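You operate a simulated robot arm through the tools that you are given. There is no shell and no other tool.

Carry out the task below with a simulated robot arm. There is one attempt and no reset: what you move stays moved.

## Task
Poke both dough balls on the board; cover the one whose dent springs back.
Fine: use the poke rod and put it back in its cup; the clear cover goes over that ball.

It is judged by the outcome, as a careful person would: the job done as asked, and still so three seconds after it is handed in. It fails if anything else is knocked over, pushed out of place, dropped, spilled or broken. Lids that push on must go on centred and level and be pressed home; caps that screw on are set level and turned clockwise until they are tight.

## Robot
A 7-joint arm with a two-finger parallel gripper, fixed in place. Base frame: the origin is on the floor under the middle of its stand, x ahead of it, y to its left, z up; the work surface is at about z = 0.9. Readings come in m, rad, newtons and seconds.
It reaches about 1.372 m from its shoulder. Its first joint turns from -2.601 to 2.601 rad. Payload 3.43 kg.
The TCP is the grasp point between the finger pads, 0.03 m short of the fingertips. In the tool frame z runs along the fingers and y along their closing line. Largest opening 0.094 m; finger width 0.028, thickness 0.01; the body of the gripper, 0.05 by 0.096 m, starts 0.055 m behind the TCP.
Orientation is that of the tool frame in the base frame, as a unit quaternion [x, y, z, w]. With the fingers straight down and closing along the base's y, the tool's x points along the base's -x, its y along +y and its z along -z.

## Interface
- The arm moves only by the tool apply_moves. Its argument "motion" is a list of rows, each a list of 7 numbers: the shift along the tool's x, y, z in units of 150 mm (1.0 is 150 mm), then the turn, a rotation vector about the tool's x, y, z in units of 60 degrees (1.0 is 60 degrees), then the closure in counts, from 0 (fully open) to 255 (shut). In form: [[x, y, z, wx, wy, wz, claw], ...]. A call has 1 to 20 rows; each row is the pose to reach, as a shift and turn from the pose commanded when the call began, along the tool's axes at that moment. A call with a number of a shift or a turn outside -1 to 1 is refused whole. A row lasts 0.2 s, in which the tool goes at most 0.05 m and 0.15 rad; a call with a longer step from one row to the next is refused whole, and so is a gripper value outside its range. Where a pose cannot be reached the arm comes as near as it can. A force on the tool above 40 N (or 10 N above the force at the start of the call, whichever is more), or a blocked arm, ends the call early, and 0.2 s more pass. Each finger travels about 0.045 m/s and halts on what it meets, pressing with about 35 N; the grip force reading is that of the motor and also rises with nothing between the fingers. The clock runs only during rows and for 0.2 s after the last one: add rows that repeat a pose to give the fingers time. It gives the time, the measured TCP pose, the force on the tool (base axes), the opening and the grip force at its end, in the units of the frame above (readings bear some noise), with the torque about the TCP (base axes, N m) and any sound that the robot's microphone picked up.
- Cameras (640 x 400 px; columns grow to the right, rows downward): "scene" is fixed at [0.2269, 0.6477, 1.5814]; the picture's right is [-0.93, -0.38, 0.00], its down [-0.14, 0.34, -0.93] and it looks along [0.35, -0.86, -0.37] (base axes); focal length 350 px, centre (320, 200). "wrist" rides on the gripper at [0.076, 0.014, -0.102] in the tool frame; the picture's right is [-0.18, 0.98, 0.00], its down [-0.75, -0.14, -0.64] and it looks along [-0.63, -0.12, 0.77] (tool axes); focal length 243 px, centre (320, 200). There is no depth. A picture from a camera that has moved, and an enlarged one, comes with that camera's place and axes in the base frame and with its lens. The place of the scene camera against the robot may be out by one fixed shift of up to 0.012 m in any direction.
- grab_frame(camera): a new picture of that camera. The clock stands still meanwhile.
- inspect(camera, box): a new picture of the part [left, top, right, bottom] of that camera's present view, enlarged. The clock stands still meanwhile.
- sign_off(): hands the job in; it is judged then, once.

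Places have to be worked out from the pictures, the camera data and where the tool is seen. Open the gripper and draw the arm clear of the work before you hand the job in, unless the task says otherwise.

The tools are called after ">>>" as a command line: name --pt "numbers of a row" for each row, then --argument value for the rest, lists and objects as JSON in quotes. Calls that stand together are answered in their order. apply_moves: Moves the arm, as the interface text tells. Its arguments: {"type":"object","properties":{"motion":{"type":"array","items":{"type":"array","items":{"type":"number"}}}},"required":["motion"]} The other tools are called the same way: grab_frame (camera) takes a picture; inspect (camera, box) takes an enlarged picture of a part of a camera's view; sign_off () hands the job in.

At the start:

```text
t: 0.0
position: [0.6574, -0.7375, 1.242]
tcp_rot: [0.001, 1.0, 0.0, 0.0]
contact_force: [0.0, -0.4, 1.3]
moment: [0.02, -0.01, -0.01]
gripper_width: 0.0941
gripper_force: 0.1
```

scene: 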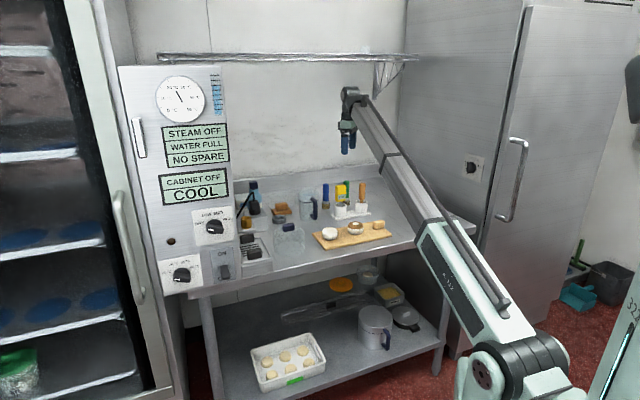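
wrist: 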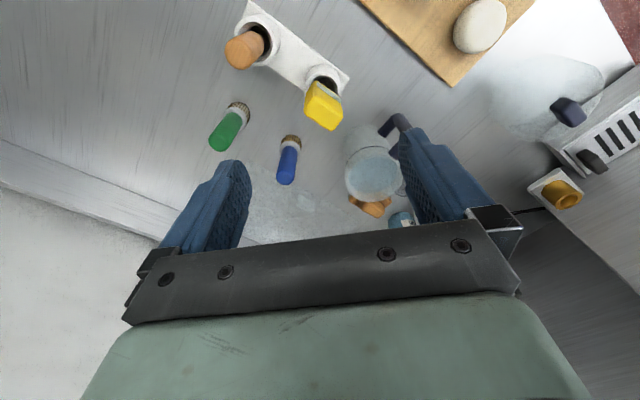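

I start by looking closer at the table from both cameras to identify the rod, cup, balls and cover.

>>> inspect --camera "scene" --box '[220, 160, 420, 285]'

>>> inspect --camera "wrist" --box '[180, 0, 640, 230]'

```text
3.20 times, centred on (320, 222) of scene
camera zoom: at [0.2269, 0.6477, 1.5814], right [-0.93, -0.38, 0.0], down [-0.14, 0.34, -0.93], along [0.35, -0.86, -0.37], focal length 1119 px, centre (320, 128)
```

zoom: 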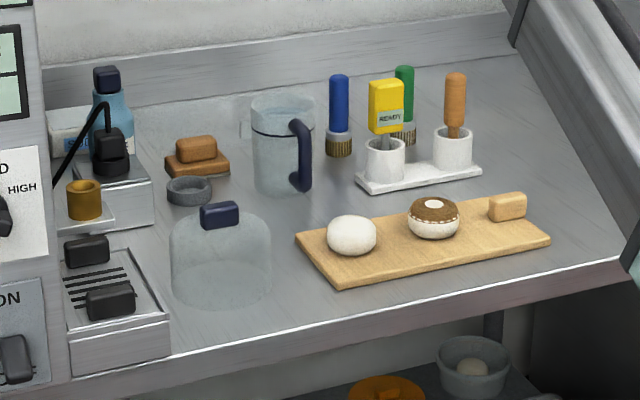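

```text
1.39 times, centred on (410, 115) of wrist
camera zoom: at [0.5819, -0.7227, 1.3453], right [0.18, 0.98, 0.0], down [0.75, -0.14, 0.64], along [0.63, -0.12, -0.77], focal length 338 px, centre (195, 318)
```

zoom: 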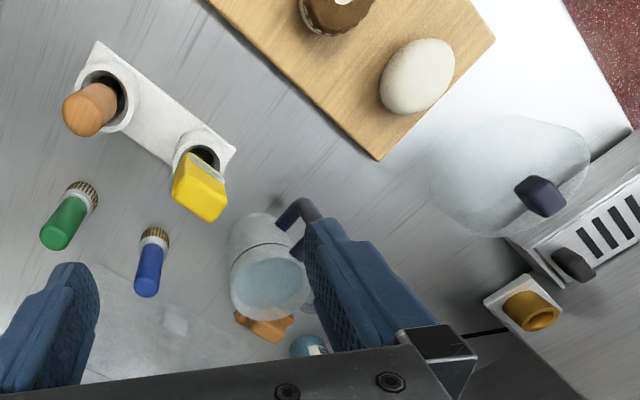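

The two cups in the rear hold a yellow "READY" item and a wood-handled item; the board has a plain white ball and one with a brown top. I zoom in further to tell which is the poke rod.

>>> inspect --camera "scene" --box '[310, 175, 380, 220]'

>>> inspect --camera "scene" --box '[310, 210, 400, 255]'

>>> inspect --camera "scene" --box '[225, 175, 315, 285]'

>>> inspect --camera "wrist" --box '[190, 0, 370, 120]'

>>> inspect --camera "scene" --box '[240, 260, 440, 390]'

```text
8.89 times, centred on (345, 198) of scene
camera zoom: at [0.2269, 0.6477, 1.5814], right [-0.93, -0.38, 0.0], down [-0.14, 0.34, -0.93], along [0.35, -0.86, -0.37], focal length 3108 px, centre (98, 222)
```

zoom: 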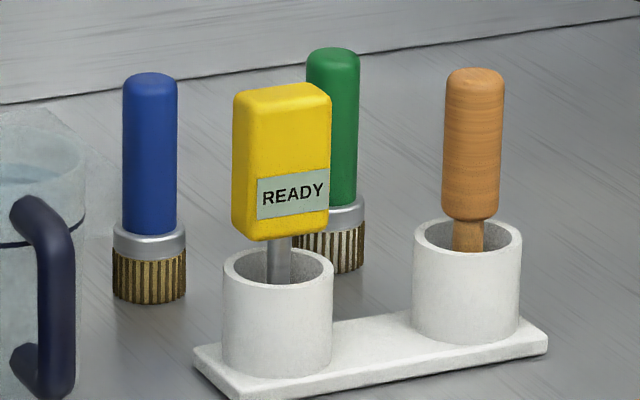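

```text
7.11 times, centred on (355, 232) of scene
camera zoom: at [0.2269, 0.6477, 1.5814], right [-0.93, -0.38, 0.0], down [-0.14, 0.34, -0.93], along [0.35, -0.86, -0.37], focal length 2486 px, centre (71, -31)
```

zoom: 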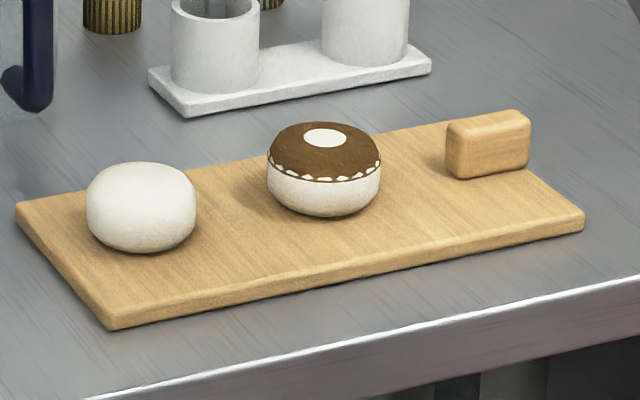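

```text
3.64 times, centred on (270, 230) of scene
camera zoom: at [0.2269, 0.6477, 1.5814], right [-0.93, -0.38, 0.0], down [-0.14, 0.34, -0.93], along [0.35, -0.86, -0.37], focal length 1271 px, centre (502, 91)
```

zoom: 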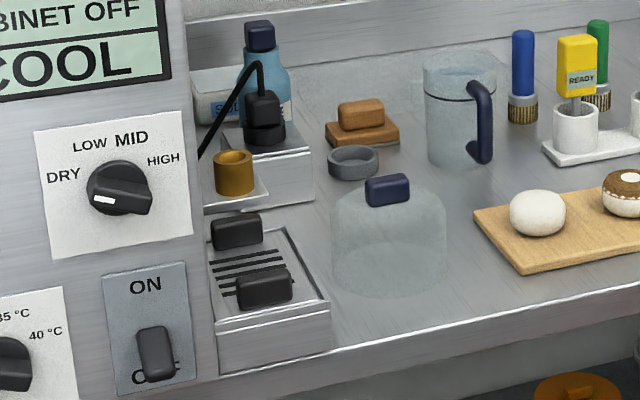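

```text
3.33 times, centred on (280, 60) of wrist
camera zoom: at [0.5819, -0.7227, 1.3453], right [0.18, 0.98, 0.0], down [0.75, -0.14, 0.64], along [0.63, -0.12, -0.77], focal length 809 px, centre (453, 667)
```

zoom: 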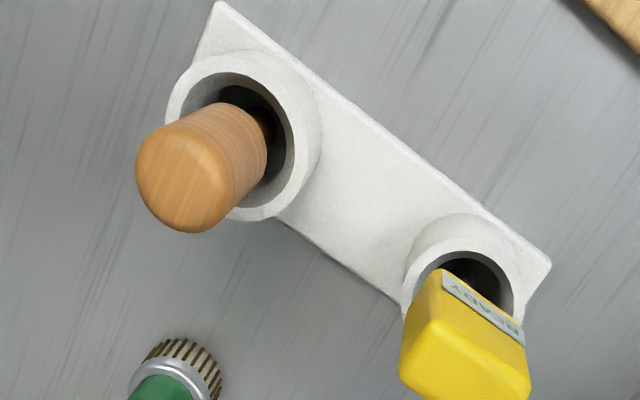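

```text
3.08 times, centred on (340, 325) of scene
camera zoom: at [0.2269, 0.6477, 1.5814], right [-0.93, -0.38, 0.0], down [-0.14, 0.34, -0.93], along [0.35, -0.86, -0.37], focal length 1076 px, centre (258, -185)
```

zoom: 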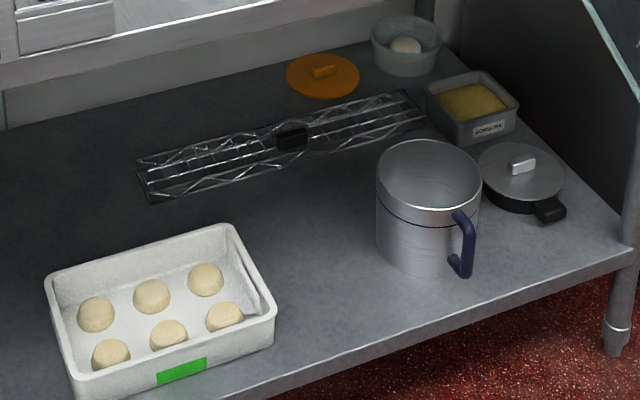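

The wooden-handled rod (cup at about [0.61, -0.815], handle top z≈1.06) is the poke rod; the yellow one is a thermometer. I move above the rod, staying high, to refine its place with the wrist camera.

>>> apply_moves --pt "0.08 -0.13 0.12 0 0 0 0" --pt "0.16 -0.26 0.24 0 0 0 0" --pt "0.24 -0.39 0.36 0 0 0 0" --pt "0.3027 -0.5167 0.48 0 0 0 0" --pt "0.3027 -0.5167 0.48 0 0 0 0"

>>> grab_frame --camera "wrist"

>>> grab_frame --camera "scene"

```text
t: 1.2
position: [0.612, -0.814, 1.1725]
tcp_rot: [0.001, 1.0, 0.0, 0.0]
contact_force: [1.0, -0.1, -0.2]
moment: [0.02, 0.0, 0.04]
gripper_width: 0.094
gripper_force: 0.2
```

```text
taken
camera wrist: at [0.5365, -0.7994, 1.2735], right [0.18, 0.98, 0.0], down [0.75, -0.14, 0.64], along [0.63, -0.12, -0.77], focal length 243 px, centre (320, 200)
```

wrist: 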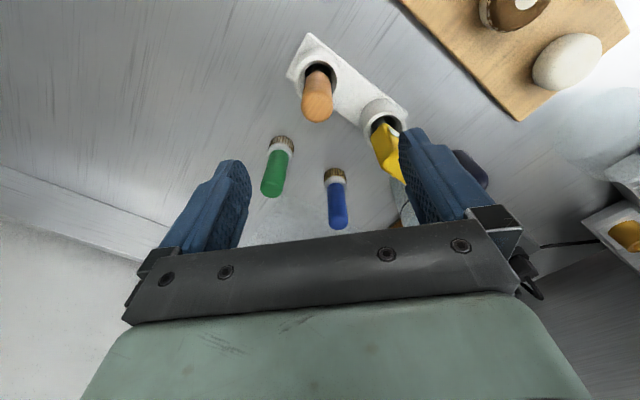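

```text
taken
```

scene: 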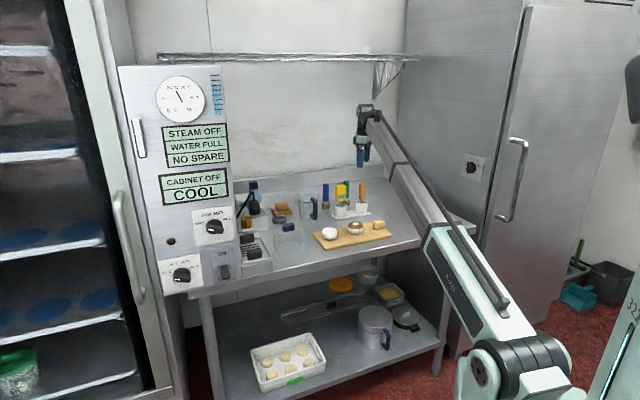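

The handle appears right under the tool. I zoom to measure it.

>>> inspect --camera "wrist" --box '[270, 25, 430, 125]'

>>> inspect --camera "wrist" --box '[440, 0, 640, 125]'

```text
4.00 times, centred on (350, 75) of wrist
camera zoom: at [0.5365, -0.7994, 1.2735], right [0.18, 0.98, 0.0], down [0.75, -0.14, 0.64], along [0.63, -0.12, -0.77], focal length 970 px, centre (200, 700)
```

zoom: 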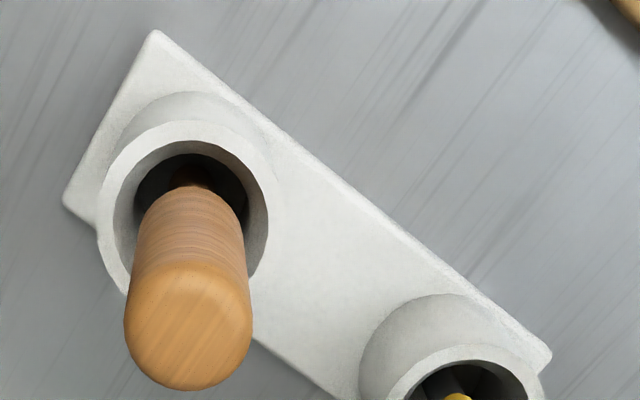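

```text
3.20 times, centred on (540, 62) of wrist
camera zoom: at [0.5365, -0.7994, 1.2735], right [0.18, 0.98, 0.0], down [0.75, -0.14, 0.64], along [0.63, -0.12, -0.77], focal length 776 px, centre (-384, 640)
```

zoom: 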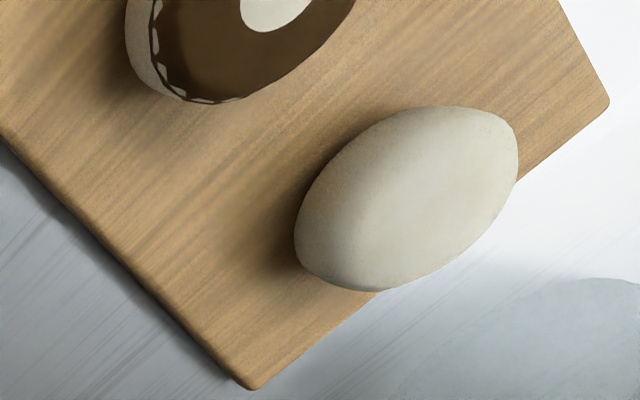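

Handle axis is at about [0.607, -0.8165], vertical, top z≈1.06. I lower straight over it with the gripper open to TCP z≈1.03.

>>> apply_moves --pt "0.033 -0.0133 0.2 0 0 0 0" --pt "0.033 -0.0133 0.4 0 0 0 0" --pt "0.033 -0.0133 0.6 0 0 0 0" --pt "0.033 -0.0133 0.8 0 0 0 0" --pt "0.033 -0.0133 0.933 0 0 0 0" --pt "0.033 -0.0133 0.933 0 0 0 0"

>>> grab_frame --camera "wrist"

>>> inspect --camera "scene" --box '[310, 155, 400, 220]'

```text
t: 2.6
position: [0.6079, -0.8157, 1.0304]
tcp_rot: [0.0, 1.0, -0.001, 0.0]
contact_force: [-0.5, 0.1, 0.1]
moment: [-0.04, 0.02, -0.02]
gripper_width: 0.0941
gripper_force: 0.1
```

```text
taken
camera wrist: at [0.5319, -0.8018, 1.1321], right [0.18, 0.98, 0.0], down [0.75, -0.14, 0.64], along [0.63, -0.12, -0.77], focal length 243 px, centre (320, 200)
```

wrist: 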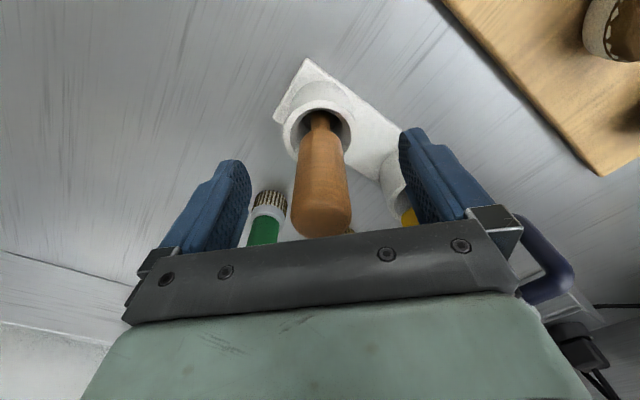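

```text
6.15 times, centred on (355, 188) of scene
camera zoom: at [0.2269, 0.6477, 1.5814], right [-0.93, -0.38, 0.0], down [-0.14, 0.34, -0.93], along [0.35, -0.86, -0.37], focal length 2152 px, centre (105, 277)
```

zoom: 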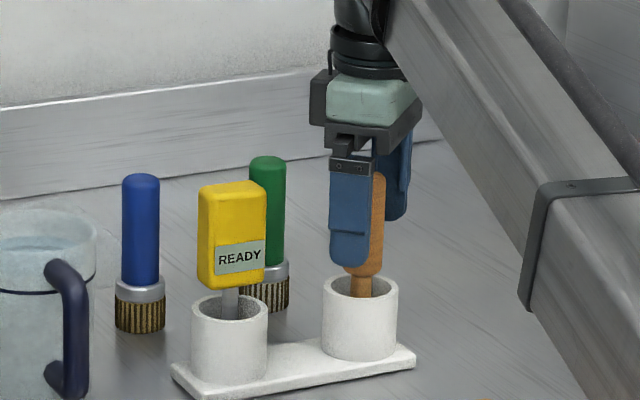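

The handle stands between the pads, centred. I close the gripper on it with time for the fingers to settle.

>>> apply_moves --pt "0 0 0 0 0 0 255" --pt "0 0 0 0 0 0 255" --pt "0 0 0 0 0 0 255" --pt "0 0 0 0 0 0 255" --pt "0 0 0 0 0 0 255" --pt "0 0 0 0 0 0 255" --pt "0 0 0 0 0 0 255"

>>> grab_frame --camera "wrist"

>>> inspect --camera "scene" --box '[310, 155, 400, 220]'

```text
t: 4.2
position: [0.607, -0.8163, 1.0288]
tcp_rot: [-0.001, 1.0, 0.001, -0.001]
contact_force: [-0.8, -0.7, -0.4]
moment: [-0.02, -0.01, 0.01]
gripper_width: 0.0292
gripper_force: 34.6
```

```text
taken
camera wrist: at [0.5318, -0.8018, 1.1323], right [0.18, 0.98, 0.0], down [0.75, -0.14, 0.64], along [0.63, -0.12, -0.77], focal length 243 px, centre (320, 200)
```

wrist: 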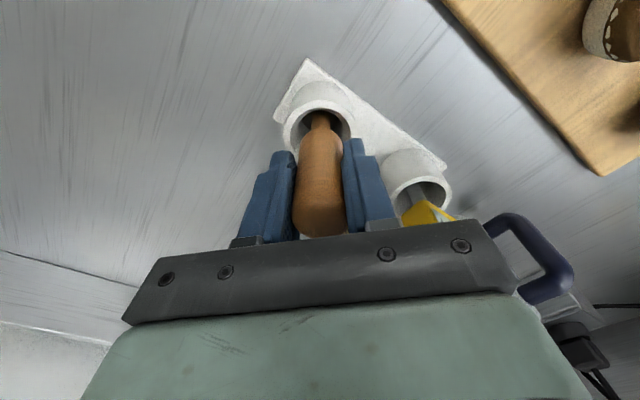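

```text
6.15 times, centred on (355, 188) of scene
camera zoom: at [0.2269, 0.6477, 1.5814], right [-0.93, -0.38, 0.0], down [-0.14, 0.34, -0.93], along [0.35, -0.86, -0.37], focal length 2152 px, centre (105, 277)
```

zoom: 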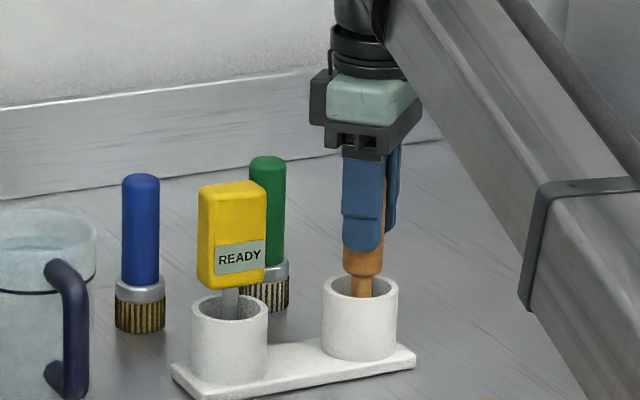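

Gripped at 29 mm with the grip force up. I lift the rod straight out of the cup.

>>> apply_moves --pt "0 0 -0.1 0 0 0 255" --pt "0 0 -0.25 0 0 0 255" --pt "0 0 -0.45 0 0 0 255" --pt "0 0 -0.65 0 0 0 255" --pt "0 0 -0.85 0 0 0 255" --pt "0 0 -1.0 0 0 0 255" --pt "0 0 -1.0 0 0 0 255"

>>> grab_frame --camera "wrist"

>>> inspect --camera "scene" --box '[310, 120, 420, 220]'

```text
t: 5.8
position: [0.6082, -0.8167, 1.1795]
tcp_rot: [0.0, 1.0, 0.0, -0.001]
contact_force: [-0.3, -0.5, -0.5]
moment: [0.03, 0.01, 0.02]
gripper_width: 0.0292
gripper_force: 35.0
```

```text
taken
camera wrist: at [0.5321, -0.8024, 1.2831], right [0.18, 0.98, 0.0], down [0.75, -0.14, 0.64], along [0.63, -0.12, -0.77], focal length 243 px, centre (320, 200)
```

wrist: 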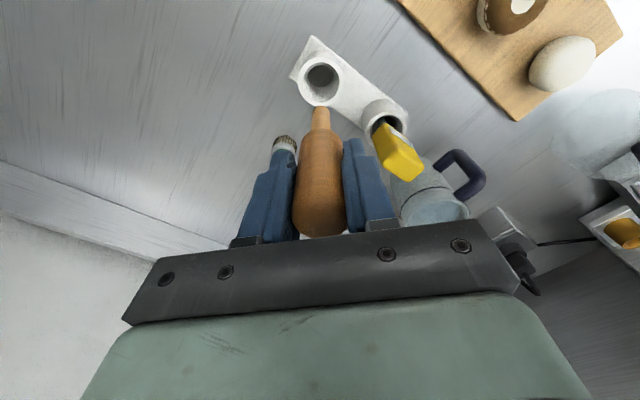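

```text
4.00 times, centred on (365, 170) of scene
camera zoom: at [0.2269, 0.6477, 1.5814], right [-0.93, -0.38, 0.0], down [-0.14, 0.34, -0.93], along [0.35, -0.86, -0.37], focal length 1398 px, centre (140, 320)
```

zoom: 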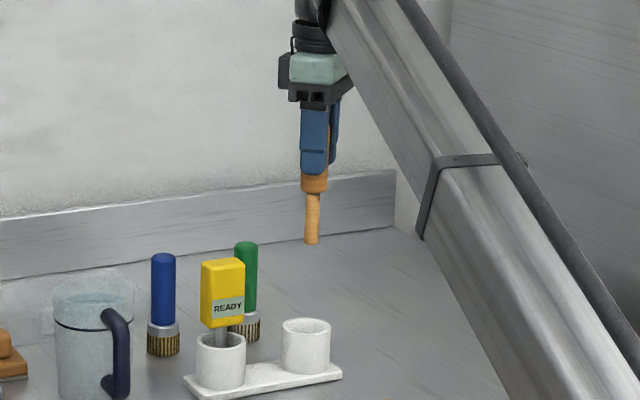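

The rod is out, its tip roughly 0.11 m below the TCP. I carry it toward the white ball at about [0.651, -0.518], staying above everything.

>>> apply_moves --pt "-0.02 0.1 -0.1 0 0 0 255" --pt "-0.05 0.3 -0.2 0 0 0 255" --pt "-0.08 0.5 -0.2 0 0 0 255" --pt "-0.11 0.7 -0.2 0 0 0 255" --pt "-0.13 0.88 -0.2 0 0 0 255" --pt "-0.1467 1.0 -0.2 0 0 0 255"

>>> apply_moves --pt "-0.02 0.1 0 0 0 0 255" --pt "-0.05 0.3 0 0 0 0 255" --pt "-0.08 0.5 0 0 0 0 255" --pt "-0.11 0.7 0 0 0 0 255" --pt "-0.13 0.88 0 0 0 0 255" --pt "-0.1467 0.993 0 0 0 0 255" --pt "-0.1467 0.993 0 0 0 0 255"

>>> grab_frame --camera "wrist"

>>> inspect --camera "scene" --box '[280, 130, 420, 260]'

```text
t: 7.2
position: [0.6283, -0.6662, 1.212]
tcp_rot: [0.001, 1.0, -0.001, 0.0]
contact_force: [0.0, -1.1, -0.5]
moment: [0.01, 0.0, -0.01]
gripper_width: 0.0291
gripper_force: 34.9
```

```text
t: 8.8
position: [0.6556, -0.5213, 1.1948]
tcp_rot: [0.001, 1.0, -0.007, 0.009]
contact_force: [-0.1, -0.7, -0.7]
moment: [0.0, 0.01, 0.03]
gripper_width: 0.0291
gripper_force: 34.8
out of reach, approached as far as the arm can: row 3, 4, 5, 6, 7
```

```text
taken
camera wrist: at [0.5791, -0.5062, 1.297], right [0.18, 0.98, -0.01], down [0.74, -0.13, 0.66], along [0.64, -0.13, -0.75], focal length 243 px, centre (320, 200)
```

wrist: 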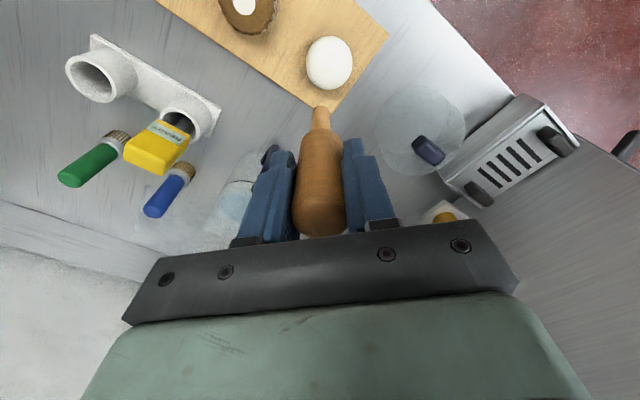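

```text
3.08 times, centred on (350, 195) of scene
camera zoom: at [0.2269, 0.6477, 1.5814], right [-0.93, -0.38, 0.0], down [-0.14, 0.34, -0.93], along [0.35, -0.86, -0.37], focal length 1076 px, centre (228, 215)
```

zoom: 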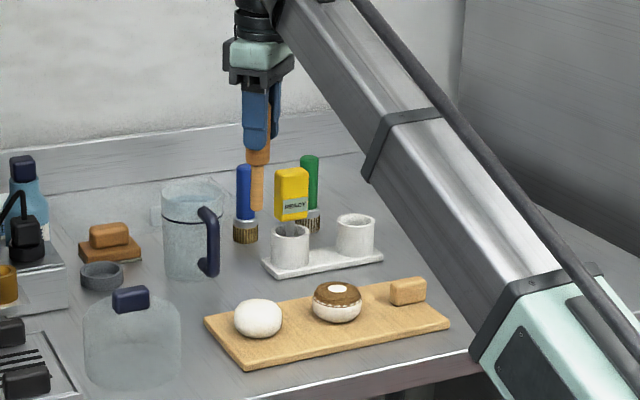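

The white ball sits near [0.652, -0.514]; this spot is out of reach only because it is too high so close to the base. I come down 4 cm and re-measure.

>>> apply_moves --pt "0 0 0.13 0 0 0 255" --pt "0 0 0.267 0 0 0 255" --pt "0 0 0.267 0 0 0 255"

>>> grab_frame --camera "wrist"

>>> inspect --camera "wrist" --box '[200, 0, 400, 125]'

>>> inspect --camera "scene" --box '[290, 170, 400, 260]'

```text
t: 9.6
position: [0.6549, -0.5237, 1.1553]
tcp_rot: [0.001, 1.0, 0.0, 0.0]
contact_force: [-0.9, 0.0, -0.7]
moment: [0.0, 0.03, 0.0]
gripper_width: 0.0289
gripper_force: 34.8
```

```text
taken
camera wrist: at [0.5809, -0.509, 1.2588], right [0.18, 0.98, 0.0], down [0.75, -0.14, 0.64], along [0.63, -0.12, -0.77], focal length 243 px, centre (320, 200)
```

wrist: 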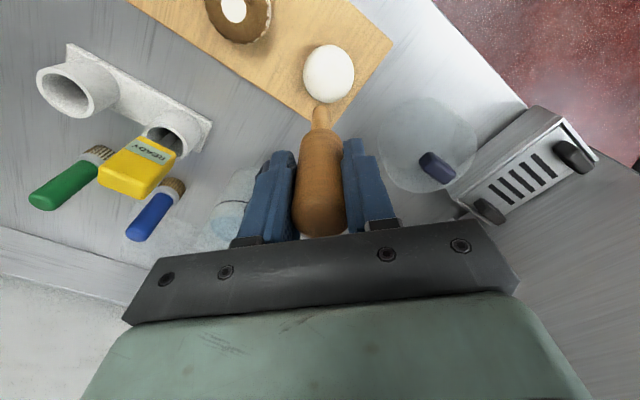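

```text
3.20 times, centred on (300, 62) of wrist
camera zoom: at [0.5809, -0.509, 1.2588], right [0.18, 0.98, 0.0], down [0.75, -0.14, 0.64], along [0.63, -0.12, -0.77], focal length 776 px, centre (384, 640)
```

zoom: 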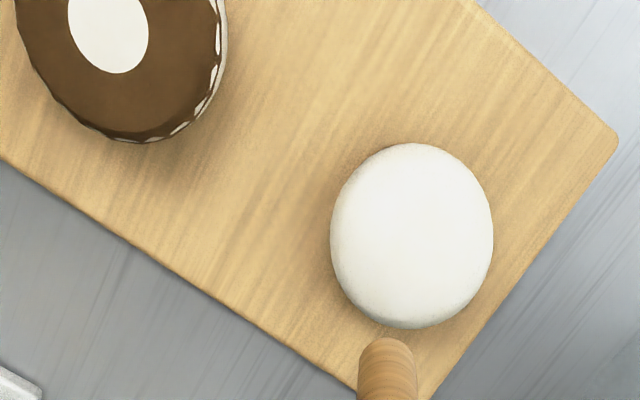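

```text
4.44 times, centred on (345, 215) of scene
camera zoom: at [0.2269, 0.6477, 1.5814], right [-0.93, -0.38, 0.0], down [-0.14, 0.34, -0.93], along [0.35, -0.86, -0.37], focal length 1554 px, centre (209, 133)
```

zoom: 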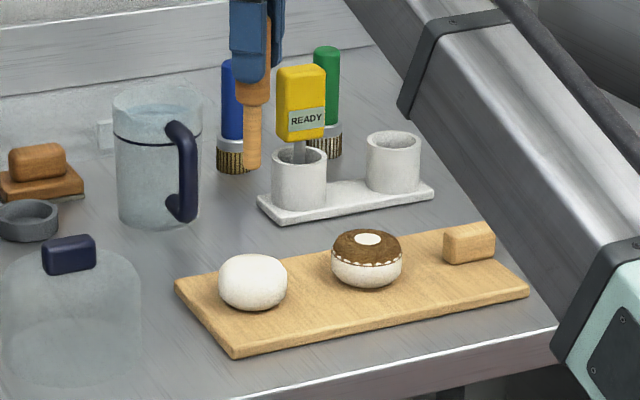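

Ball 1 centre about [0.652, -0.5125], diameter about 62 mm, top near z≈0.96; the rod tip is about 0.11 m below the TCP. I align over it and lower to about 3 cm above its top.

>>> apply_moves --pt "0.023 0.07 0.1 0 0 0 255" --pt "0.023 0.07 0.25 0 0 0 255" --pt "0.023 0.07 0.373 0 0 0 255" --pt "0.023 0.07 0.373 0 0 0 255"

>>> inspect --camera "wrist" --box '[200, 0, 400, 125]'

>>> inspect --camera "scene" --box '[290, 180, 380, 260]'

```text
t: 10.6
position: [0.6525, -0.515, 1.1021]
tcp_rot: [0.001, 1.0, 0.0, -0.001]
contact_force: [-0.8, 0.2, -0.2]
moment: [0.01, -0.01, -0.01]
gripper_width: 0.0292
gripper_force: 34.6
```

```text
3.20 times, centred on (300, 62) of wrist
camera zoom: at [0.5773, -0.5001, 1.2041], right [0.18, 0.98, 0.0], down [0.75, -0.14, 0.64], along [0.63, -0.12, -0.77], focal length 776 px, centre (384, 640)
```

zoom: 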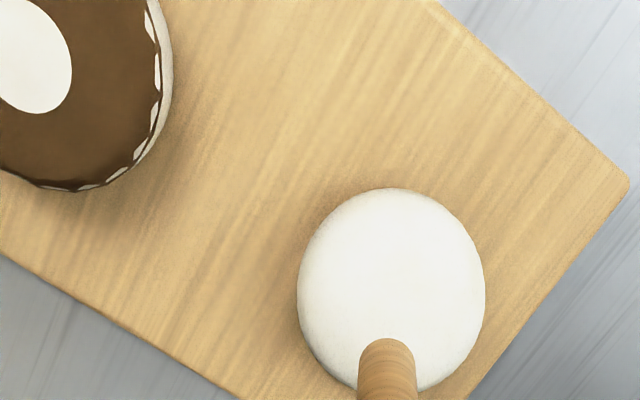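

```text
5.00 times, centred on (335, 220) of scene
camera zoom: at [0.2269, 0.6477, 1.5814], right [-0.93, -0.38, 0.0], down [-0.14, 0.34, -0.93], along [0.35, -0.86, -0.37], focal length 1748 px, centre (245, 100)
```

zoom: 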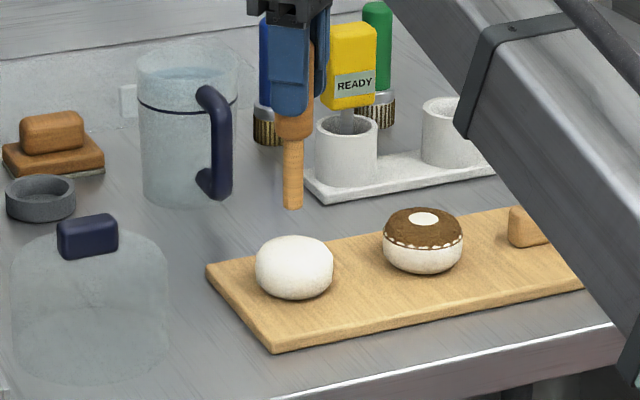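

Tip is about 3 cm above the ball and nearly centred. I trim a couple of mm and descend 2.4 cm, then approach in small steps.

>>> apply_moves --pt "0.0167 0.013 0.05 0 0 0 255" --pt "0.0167 0.013 0.11 0 0 0 255" --pt "0.0167 0.013 0.16 0 0 0 255" --pt "0.0167 0.013 0.16 0 0 0 255"

>>> inspect --camera "wrist" --box '[240, 20, 400, 120]'

>>> inspect --camera "scene" --box '[300, 190, 370, 250]'

```text
t: 11.6
position: [0.6498, -0.5108, 1.0773]
tcp_rot: [0.0, 1.0, 0.0, 0.0]
contact_force: [-0.4, 0.1, -0.8]
moment: [0.0, 0.01, 0.0]
gripper_width: 0.029
gripper_force: 35.1
```

```text
4.00 times, centred on (320, 70) of wrist
camera zoom: at [0.5749, -0.496, 1.1795], right [0.18, 0.98, 0.0], down [0.75, -0.14, 0.64], along [0.63, -0.12, -0.77], focal length 970 px, centre (320, 720)
```

zoom: 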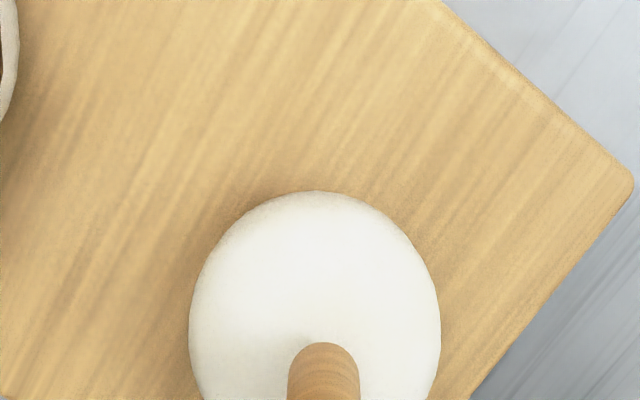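

```text
6.67 times, centred on (335, 220) of scene
camera zoom: at [0.2269, 0.6477, 1.5814], right [-0.93, -0.38, 0.0], down [-0.14, 0.34, -0.93], along [0.35, -0.86, -0.37], focal length 2331 px, centre (220, 67)
```

zoom: 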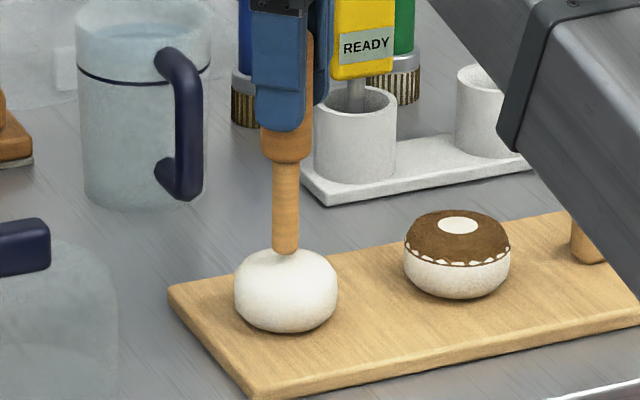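

The tip is just above or touching the ball top, with no force yet. I press down in 2 mm steps and watch the force.

>>> apply_moves --pt "0 0 0.0133 0 0 0 255" --pt "0 0 0.0267 0 0 0 255" --pt "0 0 0.04 0 0 0 255"

>>> inspect --camera "scene" --box '[300, 200, 370, 250]'

```text
t: 12.4
position: [0.6505, -0.5103, 1.0704]
tcp_rot: [-0.001, 1.0, 0.0, 0.0]
contact_force: [-0.4, 0.7, -1.4]
moment: [0.0, -0.02, -0.02]
gripper_width: 0.0293
gripper_force: 34.5
```

```text
8.00 times, centred on (335, 225) of scene
camera zoom: at [0.2269, 0.6477, 1.5814], right [-0.93, -0.38, 0.0], down [-0.14, 0.34, -0.93], along [0.35, -0.86, -0.37], focal length 2797 px, centre (200, 0)
```

zoom: 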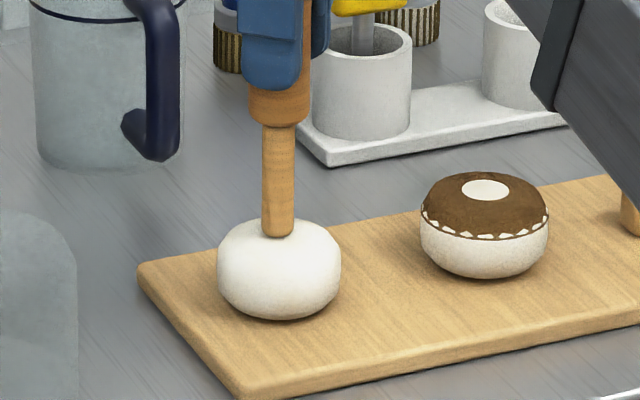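

The tip now seems to touch the top with only about 1 N. I continue another 6 mm in small steps.

>>> apply_moves --pt "0 0 0.0133 0 0 0 255" --pt "0 0 0.0267 0 0 0 255" --pt "0 0 0.04 0 0 0 255"

>>> inspect --camera "scene" --box '[300, 200, 370, 250]'

```text
t: 13.2
position: [0.6509, -0.5107, 1.066]
tcp_rot: [0.0, 1.0, -0.001, 0.002]
contact_force: [1.5, 1.0, 35.6]
moment: [0.22, -0.27, -0.02]
gripper_width: 0.0295
gripper_force: 34.6
```

```text
8.00 times, centred on (335, 225) of scene
camera zoom: at [0.2269, 0.6477, 1.5814], right [-0.93, -0.38, 0.0], down [-0.14, 0.34, -0.93], along [0.35, -0.86, -0.37], focal length 2797 px, centre (200, 0)
```

zoom: 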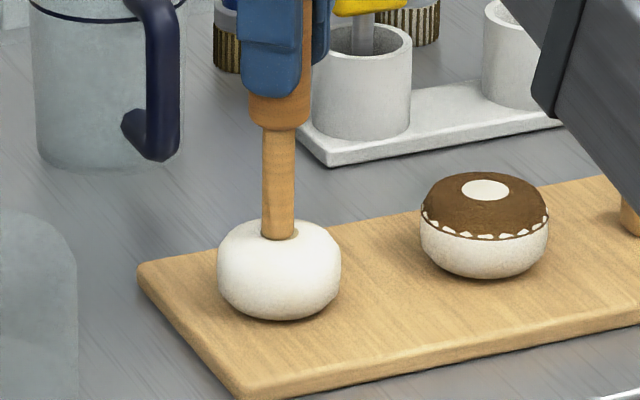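

The force is now 35.6 N, a firm poke with a dent showing around the tip. I lift straight off by 3 cm and look at the dent right away.

>>> apply_moves --pt "0 0 -0.1 0 0 0 255" --pt "0 0 -0.3 0 0 0 255"

>>> inspect --camera "scene" --box '[310, 210, 370, 250]'

>>> inspect --camera "wrist" --box '[240, 20, 400, 120]'

```text
t: 13.8
position: [0.6516, -0.5107, 1.1096]
tcp_rot: [0.0, 1.0, 0.0, -0.001]
contact_force: [0.1, -0.7, -1.5]
moment: [0.02, 0.01, -0.01]
gripper_width: 0.0288
gripper_force: 34.8
```

```text
10.00 times, centred on (340, 230) of scene
camera zoom: at [0.2269, 0.6477, 1.5814], right [-0.93, -0.38, 0.0], down [-0.14, 0.34, -0.93], along [0.35, -0.86, -0.37], focal length 3496 px, centre (120, -100)
```

zoom: 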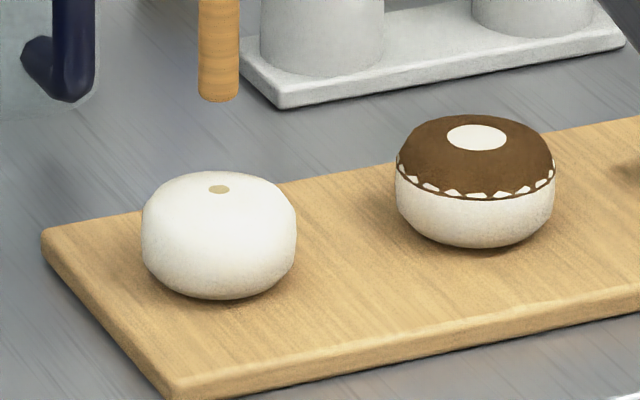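

```text
4.00 times, centred on (320, 70) of wrist
camera zoom: at [0.5758, -0.4966, 1.212], right [0.18, 0.98, 0.0], down [0.75, -0.14, 0.64], along [0.63, -0.12, -0.77], focal length 970 px, centre (320, 720)
```

zoom: 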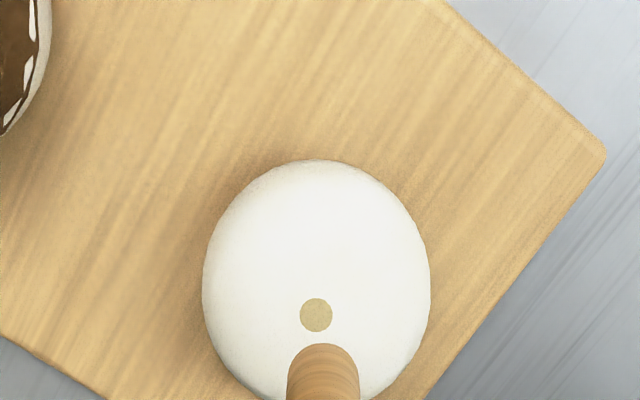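

A dent mark is visible on the white ball. I hold still for about 2 s and look again to see whether it recovers.

>>> apply_moves --pt "0 0 0 0 0 0 255" --pt "0 0 0 0 0 0 255" --pt "0 0 0 0 0 0 255" --pt "0 0 0 0 0 0 255" --pt "0 0 0 0 0 0 255" --pt "0 0 0 0 0 0 255" --pt "0 0 0 0 0 0 255" --pt "0 0 0 0 0 0 255"

>>> inspect --camera "scene" --box '[310, 210, 370, 250]'

>>> inspect --camera "wrist" --box '[240, 20, 400, 120]'

```text
t: 15.6
position: [0.6514, -0.5111, 1.1094]
tcp_rot: [0.0, 1.0, -0.001, 0.0]
contact_force: [-1.0, -0.4, -0.2]
moment: [0.04, -0.01, 0.01]
gripper_width: 0.0292
gripper_force: 35.1
```

```text
10.00 times, centred on (340, 230) of scene
camera zoom: at [0.2269, 0.6477, 1.5814], right [-0.93, -0.38, 0.0], down [-0.14, 0.34, -0.93], along [0.35, -0.86, -0.37], focal length 3496 px, centre (120, -100)
```

zoom: 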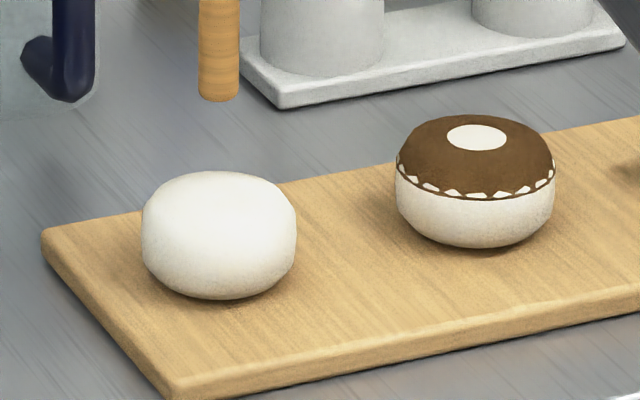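

```text
4.00 times, centred on (320, 70) of wrist
camera zoom: at [0.5758, -0.4966, 1.2121], right [0.18, 0.98, 0.0], down [0.75, -0.14, 0.64], along [0.63, -0.12, -0.77], focal length 970 px, centre (320, 720)
```

zoom: 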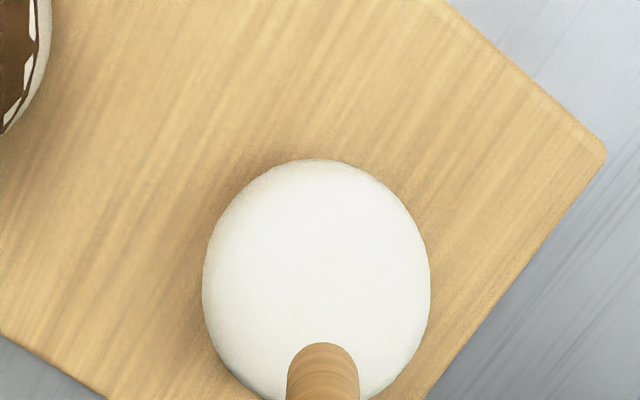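

The white ball's dent has fully sprung back. I still poke the second ball: moving over it at about [0.575, -0.60] at the same height.

>>> apply_moves --pt "0.08 -0.1 0 0 0 0 255" --pt "0.2 -0.24 0 0 0 0 255" --pt "0.33 -0.39 0 0 0 0 255" --pt "0.44 -0.52 0 0 0 0 255" --pt "0.507 -0.59 0 0 0 0 255" --pt "0.507 -0.59 0 0 0 0 255"

>>> inspect --camera "scene" --box '[310, 190, 390, 250]'

>>> inspect --camera "wrist" --box '[240, 20, 400, 120]'

```text
t: 17.0
position: [0.5743, -0.6008, 1.1085]
tcp_rot: [0.001, 1.0, 0.001, 0.0]
contact_force: [-0.4, 0.7, -0.1]
moment: [-0.02, 0.04, -0.01]
gripper_width: 0.0287
gripper_force: 35.5
```

```text
6.67 times, centred on (350, 220) of scene
camera zoom: at [0.2269, 0.6477, 1.5814], right [-0.93, -0.38, 0.0], down [-0.14, 0.34, -0.93], along [0.35, -0.86, -0.37], focal length 2331 px, centre (120, 67)
```

zoom: 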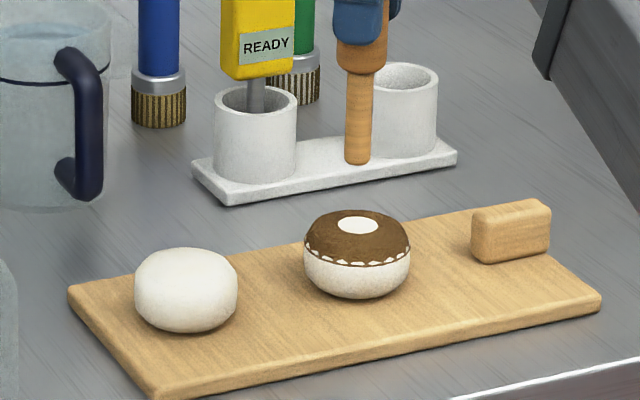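

```text
4.00 times, centred on (320, 70) of wrist
camera zoom: at [0.4985, -0.5852, 1.2112], right [0.18, 0.98, 0.0], down [0.75, -0.14, 0.64], along [0.63, -0.12, -0.77], focal length 970 px, centre (320, 720)
```

zoom: 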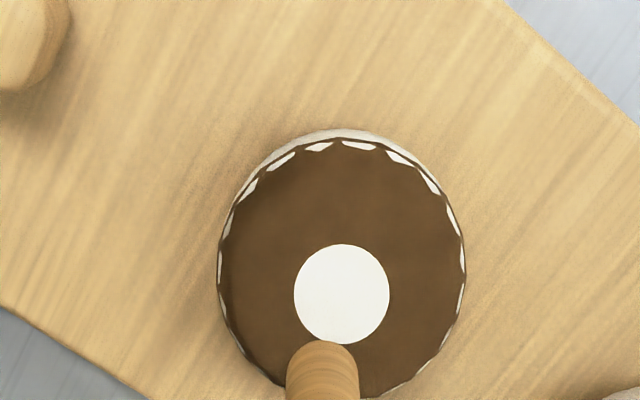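

Ball 2's top patch centre is about 3.5 mm in -x and 7 mm in +y from the rod. I shift onto it and descend to just above its top.

>>> apply_moves --pt "0.0233 0.045 0 0 0 0 255" --pt "0.0233 0.045 0.06 0 0 0 255" --pt "0.0233 0.045 0.12 0 0 0 255" --pt "0.0233 0.045 0.18 0 0 0 255" --pt "0.0233 0.045 0.2 0 0 0 255" --pt "0.0233 0.045 0.2 0 0 0 255"

>>> inspect --camera "scene" --box '[320, 200, 390, 250]'

>>> inspect --camera "wrist" --box '[240, 20, 400, 120]'

```text
t: 18.4
position: [0.5722, -0.5917, 1.0805]
tcp_rot: [-0.001, 1.0, 0.001, 0.0]
contact_force: [-0.9, 0.5, -0.3]
moment: [0.01, -0.02, 0.0]
gripper_width: 0.0285
gripper_force: 34.9
```

```text
8.00 times, centred on (355, 225) of scene
camera zoom: at [0.2269, 0.6477, 1.5814], right [-0.93, -0.38, 0.0], down [-0.14, 0.34, -0.93], along [0.35, -0.86, -0.37], focal length 2797 px, centre (40, 0)
```

zoom: 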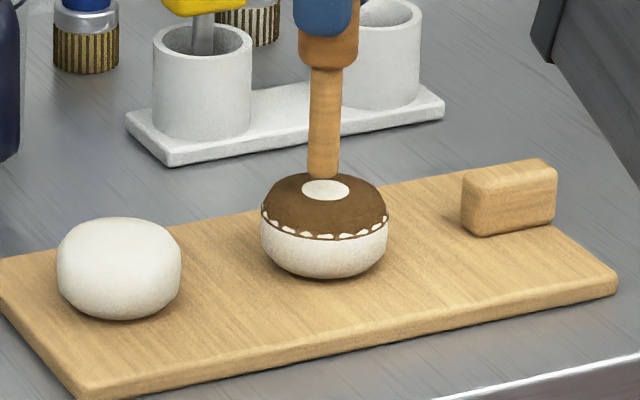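

```text
4.00 times, centred on (320, 70) of wrist
camera zoom: at [0.496, -0.5768, 1.1821], right [0.18, 0.98, 0.0], down [0.75, -0.14, 0.64], along [0.63, -0.12, -0.77], focal length 970 px, centre (320, 720)
```

zoom: 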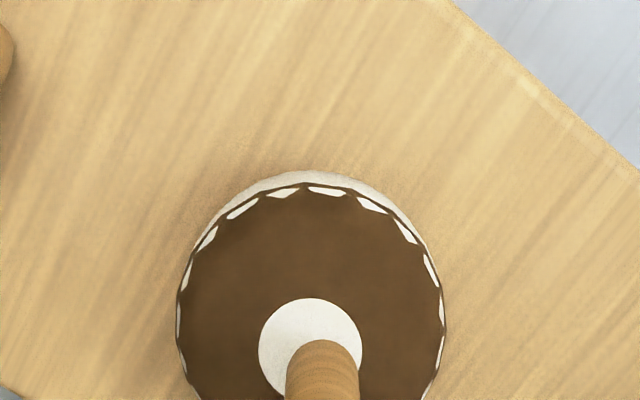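

Aligned within about 2 mm; I trim y slightly and press down in small steps to the same depth as with ball 1.

>>> apply_moves --pt "0 -0.011 0.03 0 0 0 255" --pt "0 -0.011 0.055 0 0 0 255" --pt "0 -0.011 0.07 0 0 0 255" --pt "0 -0.011 0.08 0 0 0 255"

>>> inspect --camera "scene" --box '[320, 200, 390, 250]'

```text
t: 19.4
position: [0.5716, -0.5916, 1.0676]
tcp_rot: [0.0, 1.0, 0.0, 0.001]
contact_force: [1.1, -0.5, 20.8]
moment: [0.15, -0.17, 0.02]
gripper_width: 0.0281
gripper_force: 35.0
```

```text
8.00 times, centred on (355, 225) of scene
camera zoom: at [0.2269, 0.6477, 1.5814], right [-0.93, -0.38, 0.0], down [-0.14, 0.34, -0.93], along [0.35, -0.86, -0.37], focal length 2797 px, centre (40, 0)
```

zoom: 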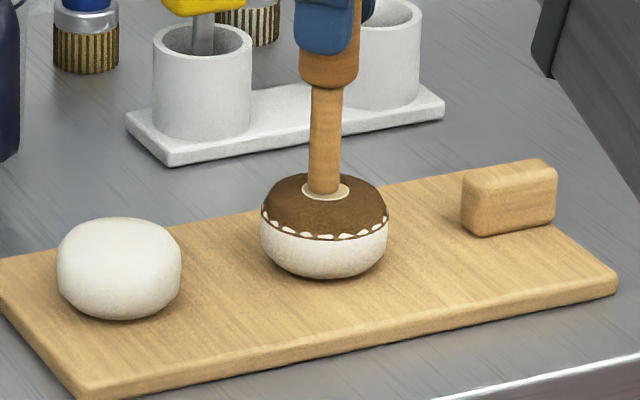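

Contact at 20.8 N; I press 1.5 mm further to match the first poke, then lift off and look.

>>> apply_moves --pt "0 0 0.01 0 0 0 255" --pt "0 0 0.01 0 0 0 255"

>>> apply_moves --pt "0 0 -0.1 0 0 0 255" --pt "0 0 -0.3 0 0 0 255"

>>> inspect --camera "scene" --box '[310, 210, 370, 250]'

>>> inspect --camera "wrist" --box '[240, 20, 400, 120]'

```text
t: 20.0
position: [0.5708, -0.5926, 1.0676]
tcp_rot: [0.0, 1.0, -0.001, 0.0]
contact_force: [0.8, -0.5, 33.5]
moment: [-0.19, -0.28, 0.04]
gripper_width: 0.0282
gripper_force: 34.8
```

```text
t: 20.6
position: [0.571, -0.5929, 1.1103]
tcp_rot: [-0.001, 1.0, -0.001, 0.0]
contact_force: [-0.1, 0.3, -0.8]
moment: [0.01, -0.01, -0.02]
gripper_width: 0.0283
gripper_force: 35.1
```

```text
10.00 times, centred on (340, 230) of scene
camera zoom: at [0.2269, 0.6477, 1.5814], right [-0.93, -0.38, 0.0], down [-0.14, 0.34, -0.93], along [0.35, -0.86, -0.37], focal length 3496 px, centre (120, -100)
```

zoom: 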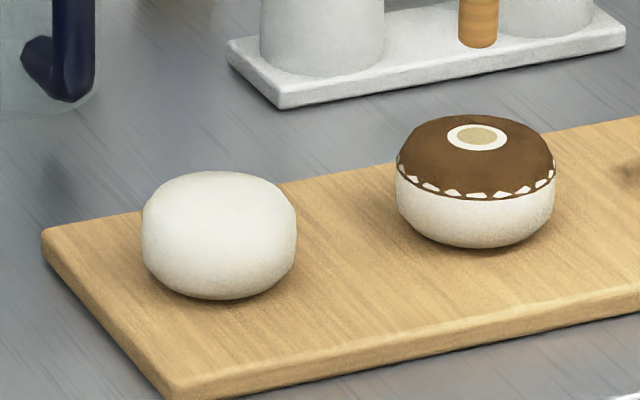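

```text
4.00 times, centred on (320, 70) of wrist
camera zoom: at [0.4962, -0.5785, 1.2133], right [0.18, 0.98, 0.0], down [0.75, -0.14, 0.64], along [0.63, -0.12, -0.77], focal length 970 px, centre (320, 720)
```

zoom: 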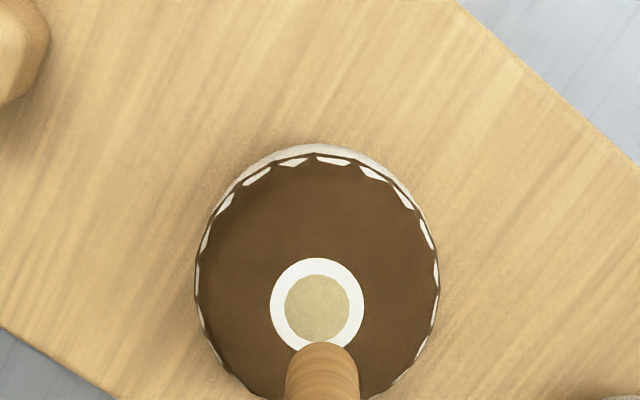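

Ball 2 shows a bigger dent. I wait the same time and look again to see whether it stays.

>>> apply_moves --pt "0 0 0 0 0 0 255" --pt "0 0 0 0 0 0 255" --pt "0 0 0 0 0 0 255" --pt "0 0 0 0 0 0 255" --pt "0 0 0 0 0 0 255" --pt "0 0 0 0 0 0 255" --pt "0 0 0 0 0 0 255" --pt "0 0 0 0 0 0 255" --pt "0 0 0 0 0 0 255" --pt "0 0 0 0 0 0 255" --pt "0 0 0 0 0 0 255" --pt "0 0 0 0 0 0 255"

>>> inspect --camera "scene" --box '[310, 210, 370, 250]'

>>> inspect --camera "wrist" --box '[240, 20, 400, 120]'

```text
t: 23.2
position: [0.5712, -0.5939, 1.1104]
tcp_rot: [0.0, 1.0, 0.0, 0.0]
contact_force: [0.1, -0.7, -0.2]
moment: [0.01, 0.03, 0.05]
gripper_width: 0.0284
gripper_force: 35.1
```

```text
10.00 times, centred on (340, 230) of scene
camera zoom: at [0.2269, 0.6477, 1.5814], right [-0.93, -0.38, 0.0], down [-0.14, 0.34, -0.93], along [0.35, -0.86, -0.37], focal length 3496 px, centre (120, -100)
```

zoom: 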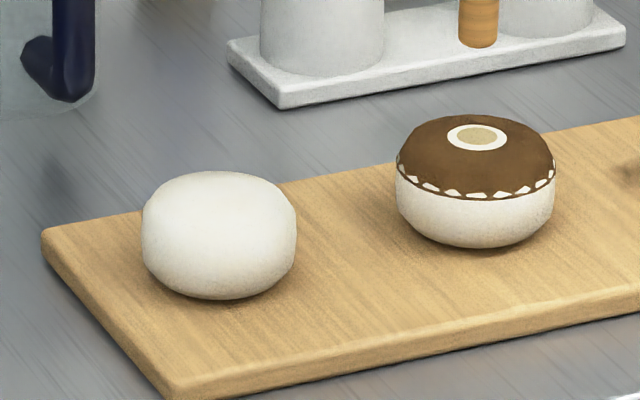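

```text
4.00 times, centred on (320, 70) of wrist
camera zoom: at [0.4962, -0.5785, 1.2135], right [0.18, 0.98, 0.0], down [0.75, -0.14, 0.64], along [0.63, -0.12, -0.77], focal length 970 px, centre (320, 720)
```

zoom: 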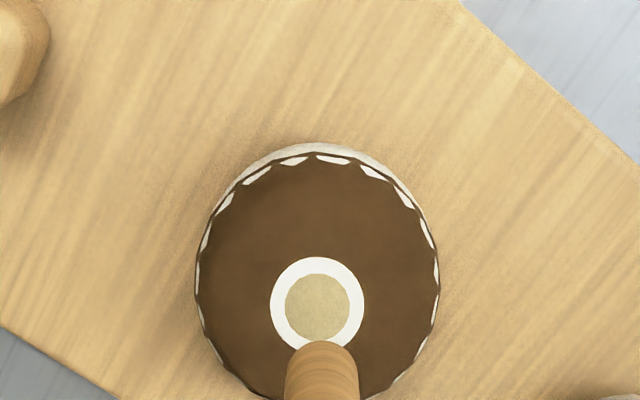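

Ball 2's dent stays, so the white ball (ball 1) is the one to cover. First I return the rod: raise and move back toward its cup in two legs.

>>> apply_moves --pt "0 0 -0.2 0 0 0 255" --pt "-0.02 -0.12 -0.4 0 0 0 255" --pt "-0.05 -0.32 -0.4 0 0 0 255" --pt "-0.08 -0.52 -0.4 0 0 0 255" --pt "-0.1 -0.66 -0.4 0 0 0 255" --pt "-0.1187 -0.744 -0.4 0 0 0 255"

>>> apply_moves --pt "-0.02 -0.12 0 0 0 0 255" --pt "-0.05 -0.32 0 0 0 0 255" --pt "-0.08 -0.52 0 0 0 0 255" --pt "-0.1 -0.66 0 0 0 0 255" --pt "-0.1187 -0.7447 0 0 0 0 255" --pt "-0.1187 -0.7447 0 0 0 0 255" --pt "-0.1187 -0.7447 0 0 0 0 255"

>>> inspect --camera "wrist" --box '[240, 20, 400, 120]'

>>> inspect --camera "scene" --box '[310, 130, 420, 220]'

```text
t: 24.6
position: [0.588, -0.7055, 1.1712]
tcp_rot: [0.0, 1.0, 0.0, 0.0]
contact_force: [0.8, 0.8, -0.6]
moment: [0.03, 0.02, 0.0]
gripper_width: 0.0283
gripper_force: 35.3
```

```text
t: 26.2
position: [0.6056, -0.8164, 1.1708]
tcp_rot: [0.0, 1.0, 0.0, 0.0]
contact_force: [0.1, 0.5, -0.3]
moment: [-0.03, 0.0, 0.0]
gripper_width: 0.028
gripper_force: 35.3
```

```text
4.00 times, centred on (320, 70) of wrist
camera zoom: at [0.5303, -0.801, 1.274], right [0.18, 0.98, 0.0], down [0.75, -0.14, 0.64], along [0.63, -0.12, -0.77], focal length 970 px, centre (320, 720)
```

zoom: 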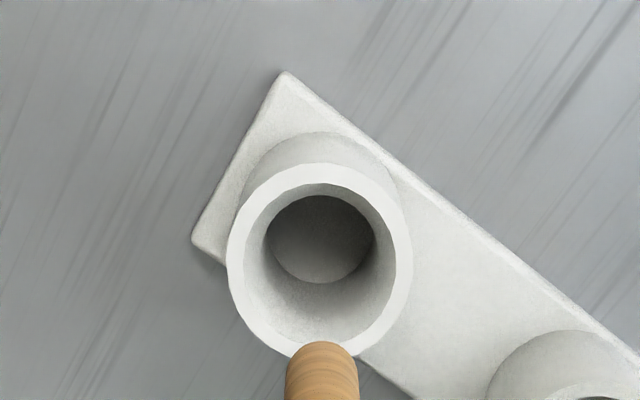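

```text
4.44 times, centred on (365, 175) of scene
camera zoom: at [0.2269, 0.6477, 1.5814], right [-0.93, -0.38, 0.0], down [-0.14, 0.34, -0.93], along [0.35, -0.86, -0.37], focal length 1554 px, centre (120, 311)
```

zoom: 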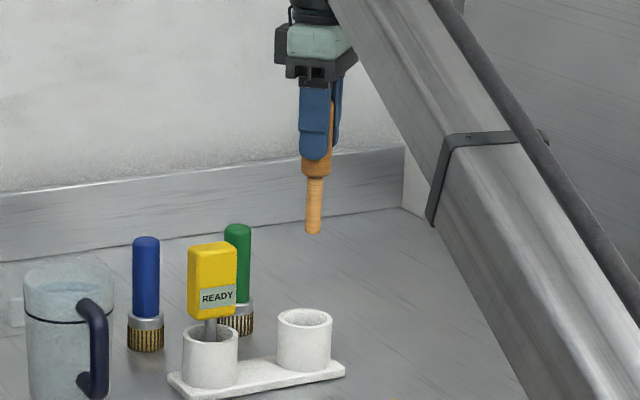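

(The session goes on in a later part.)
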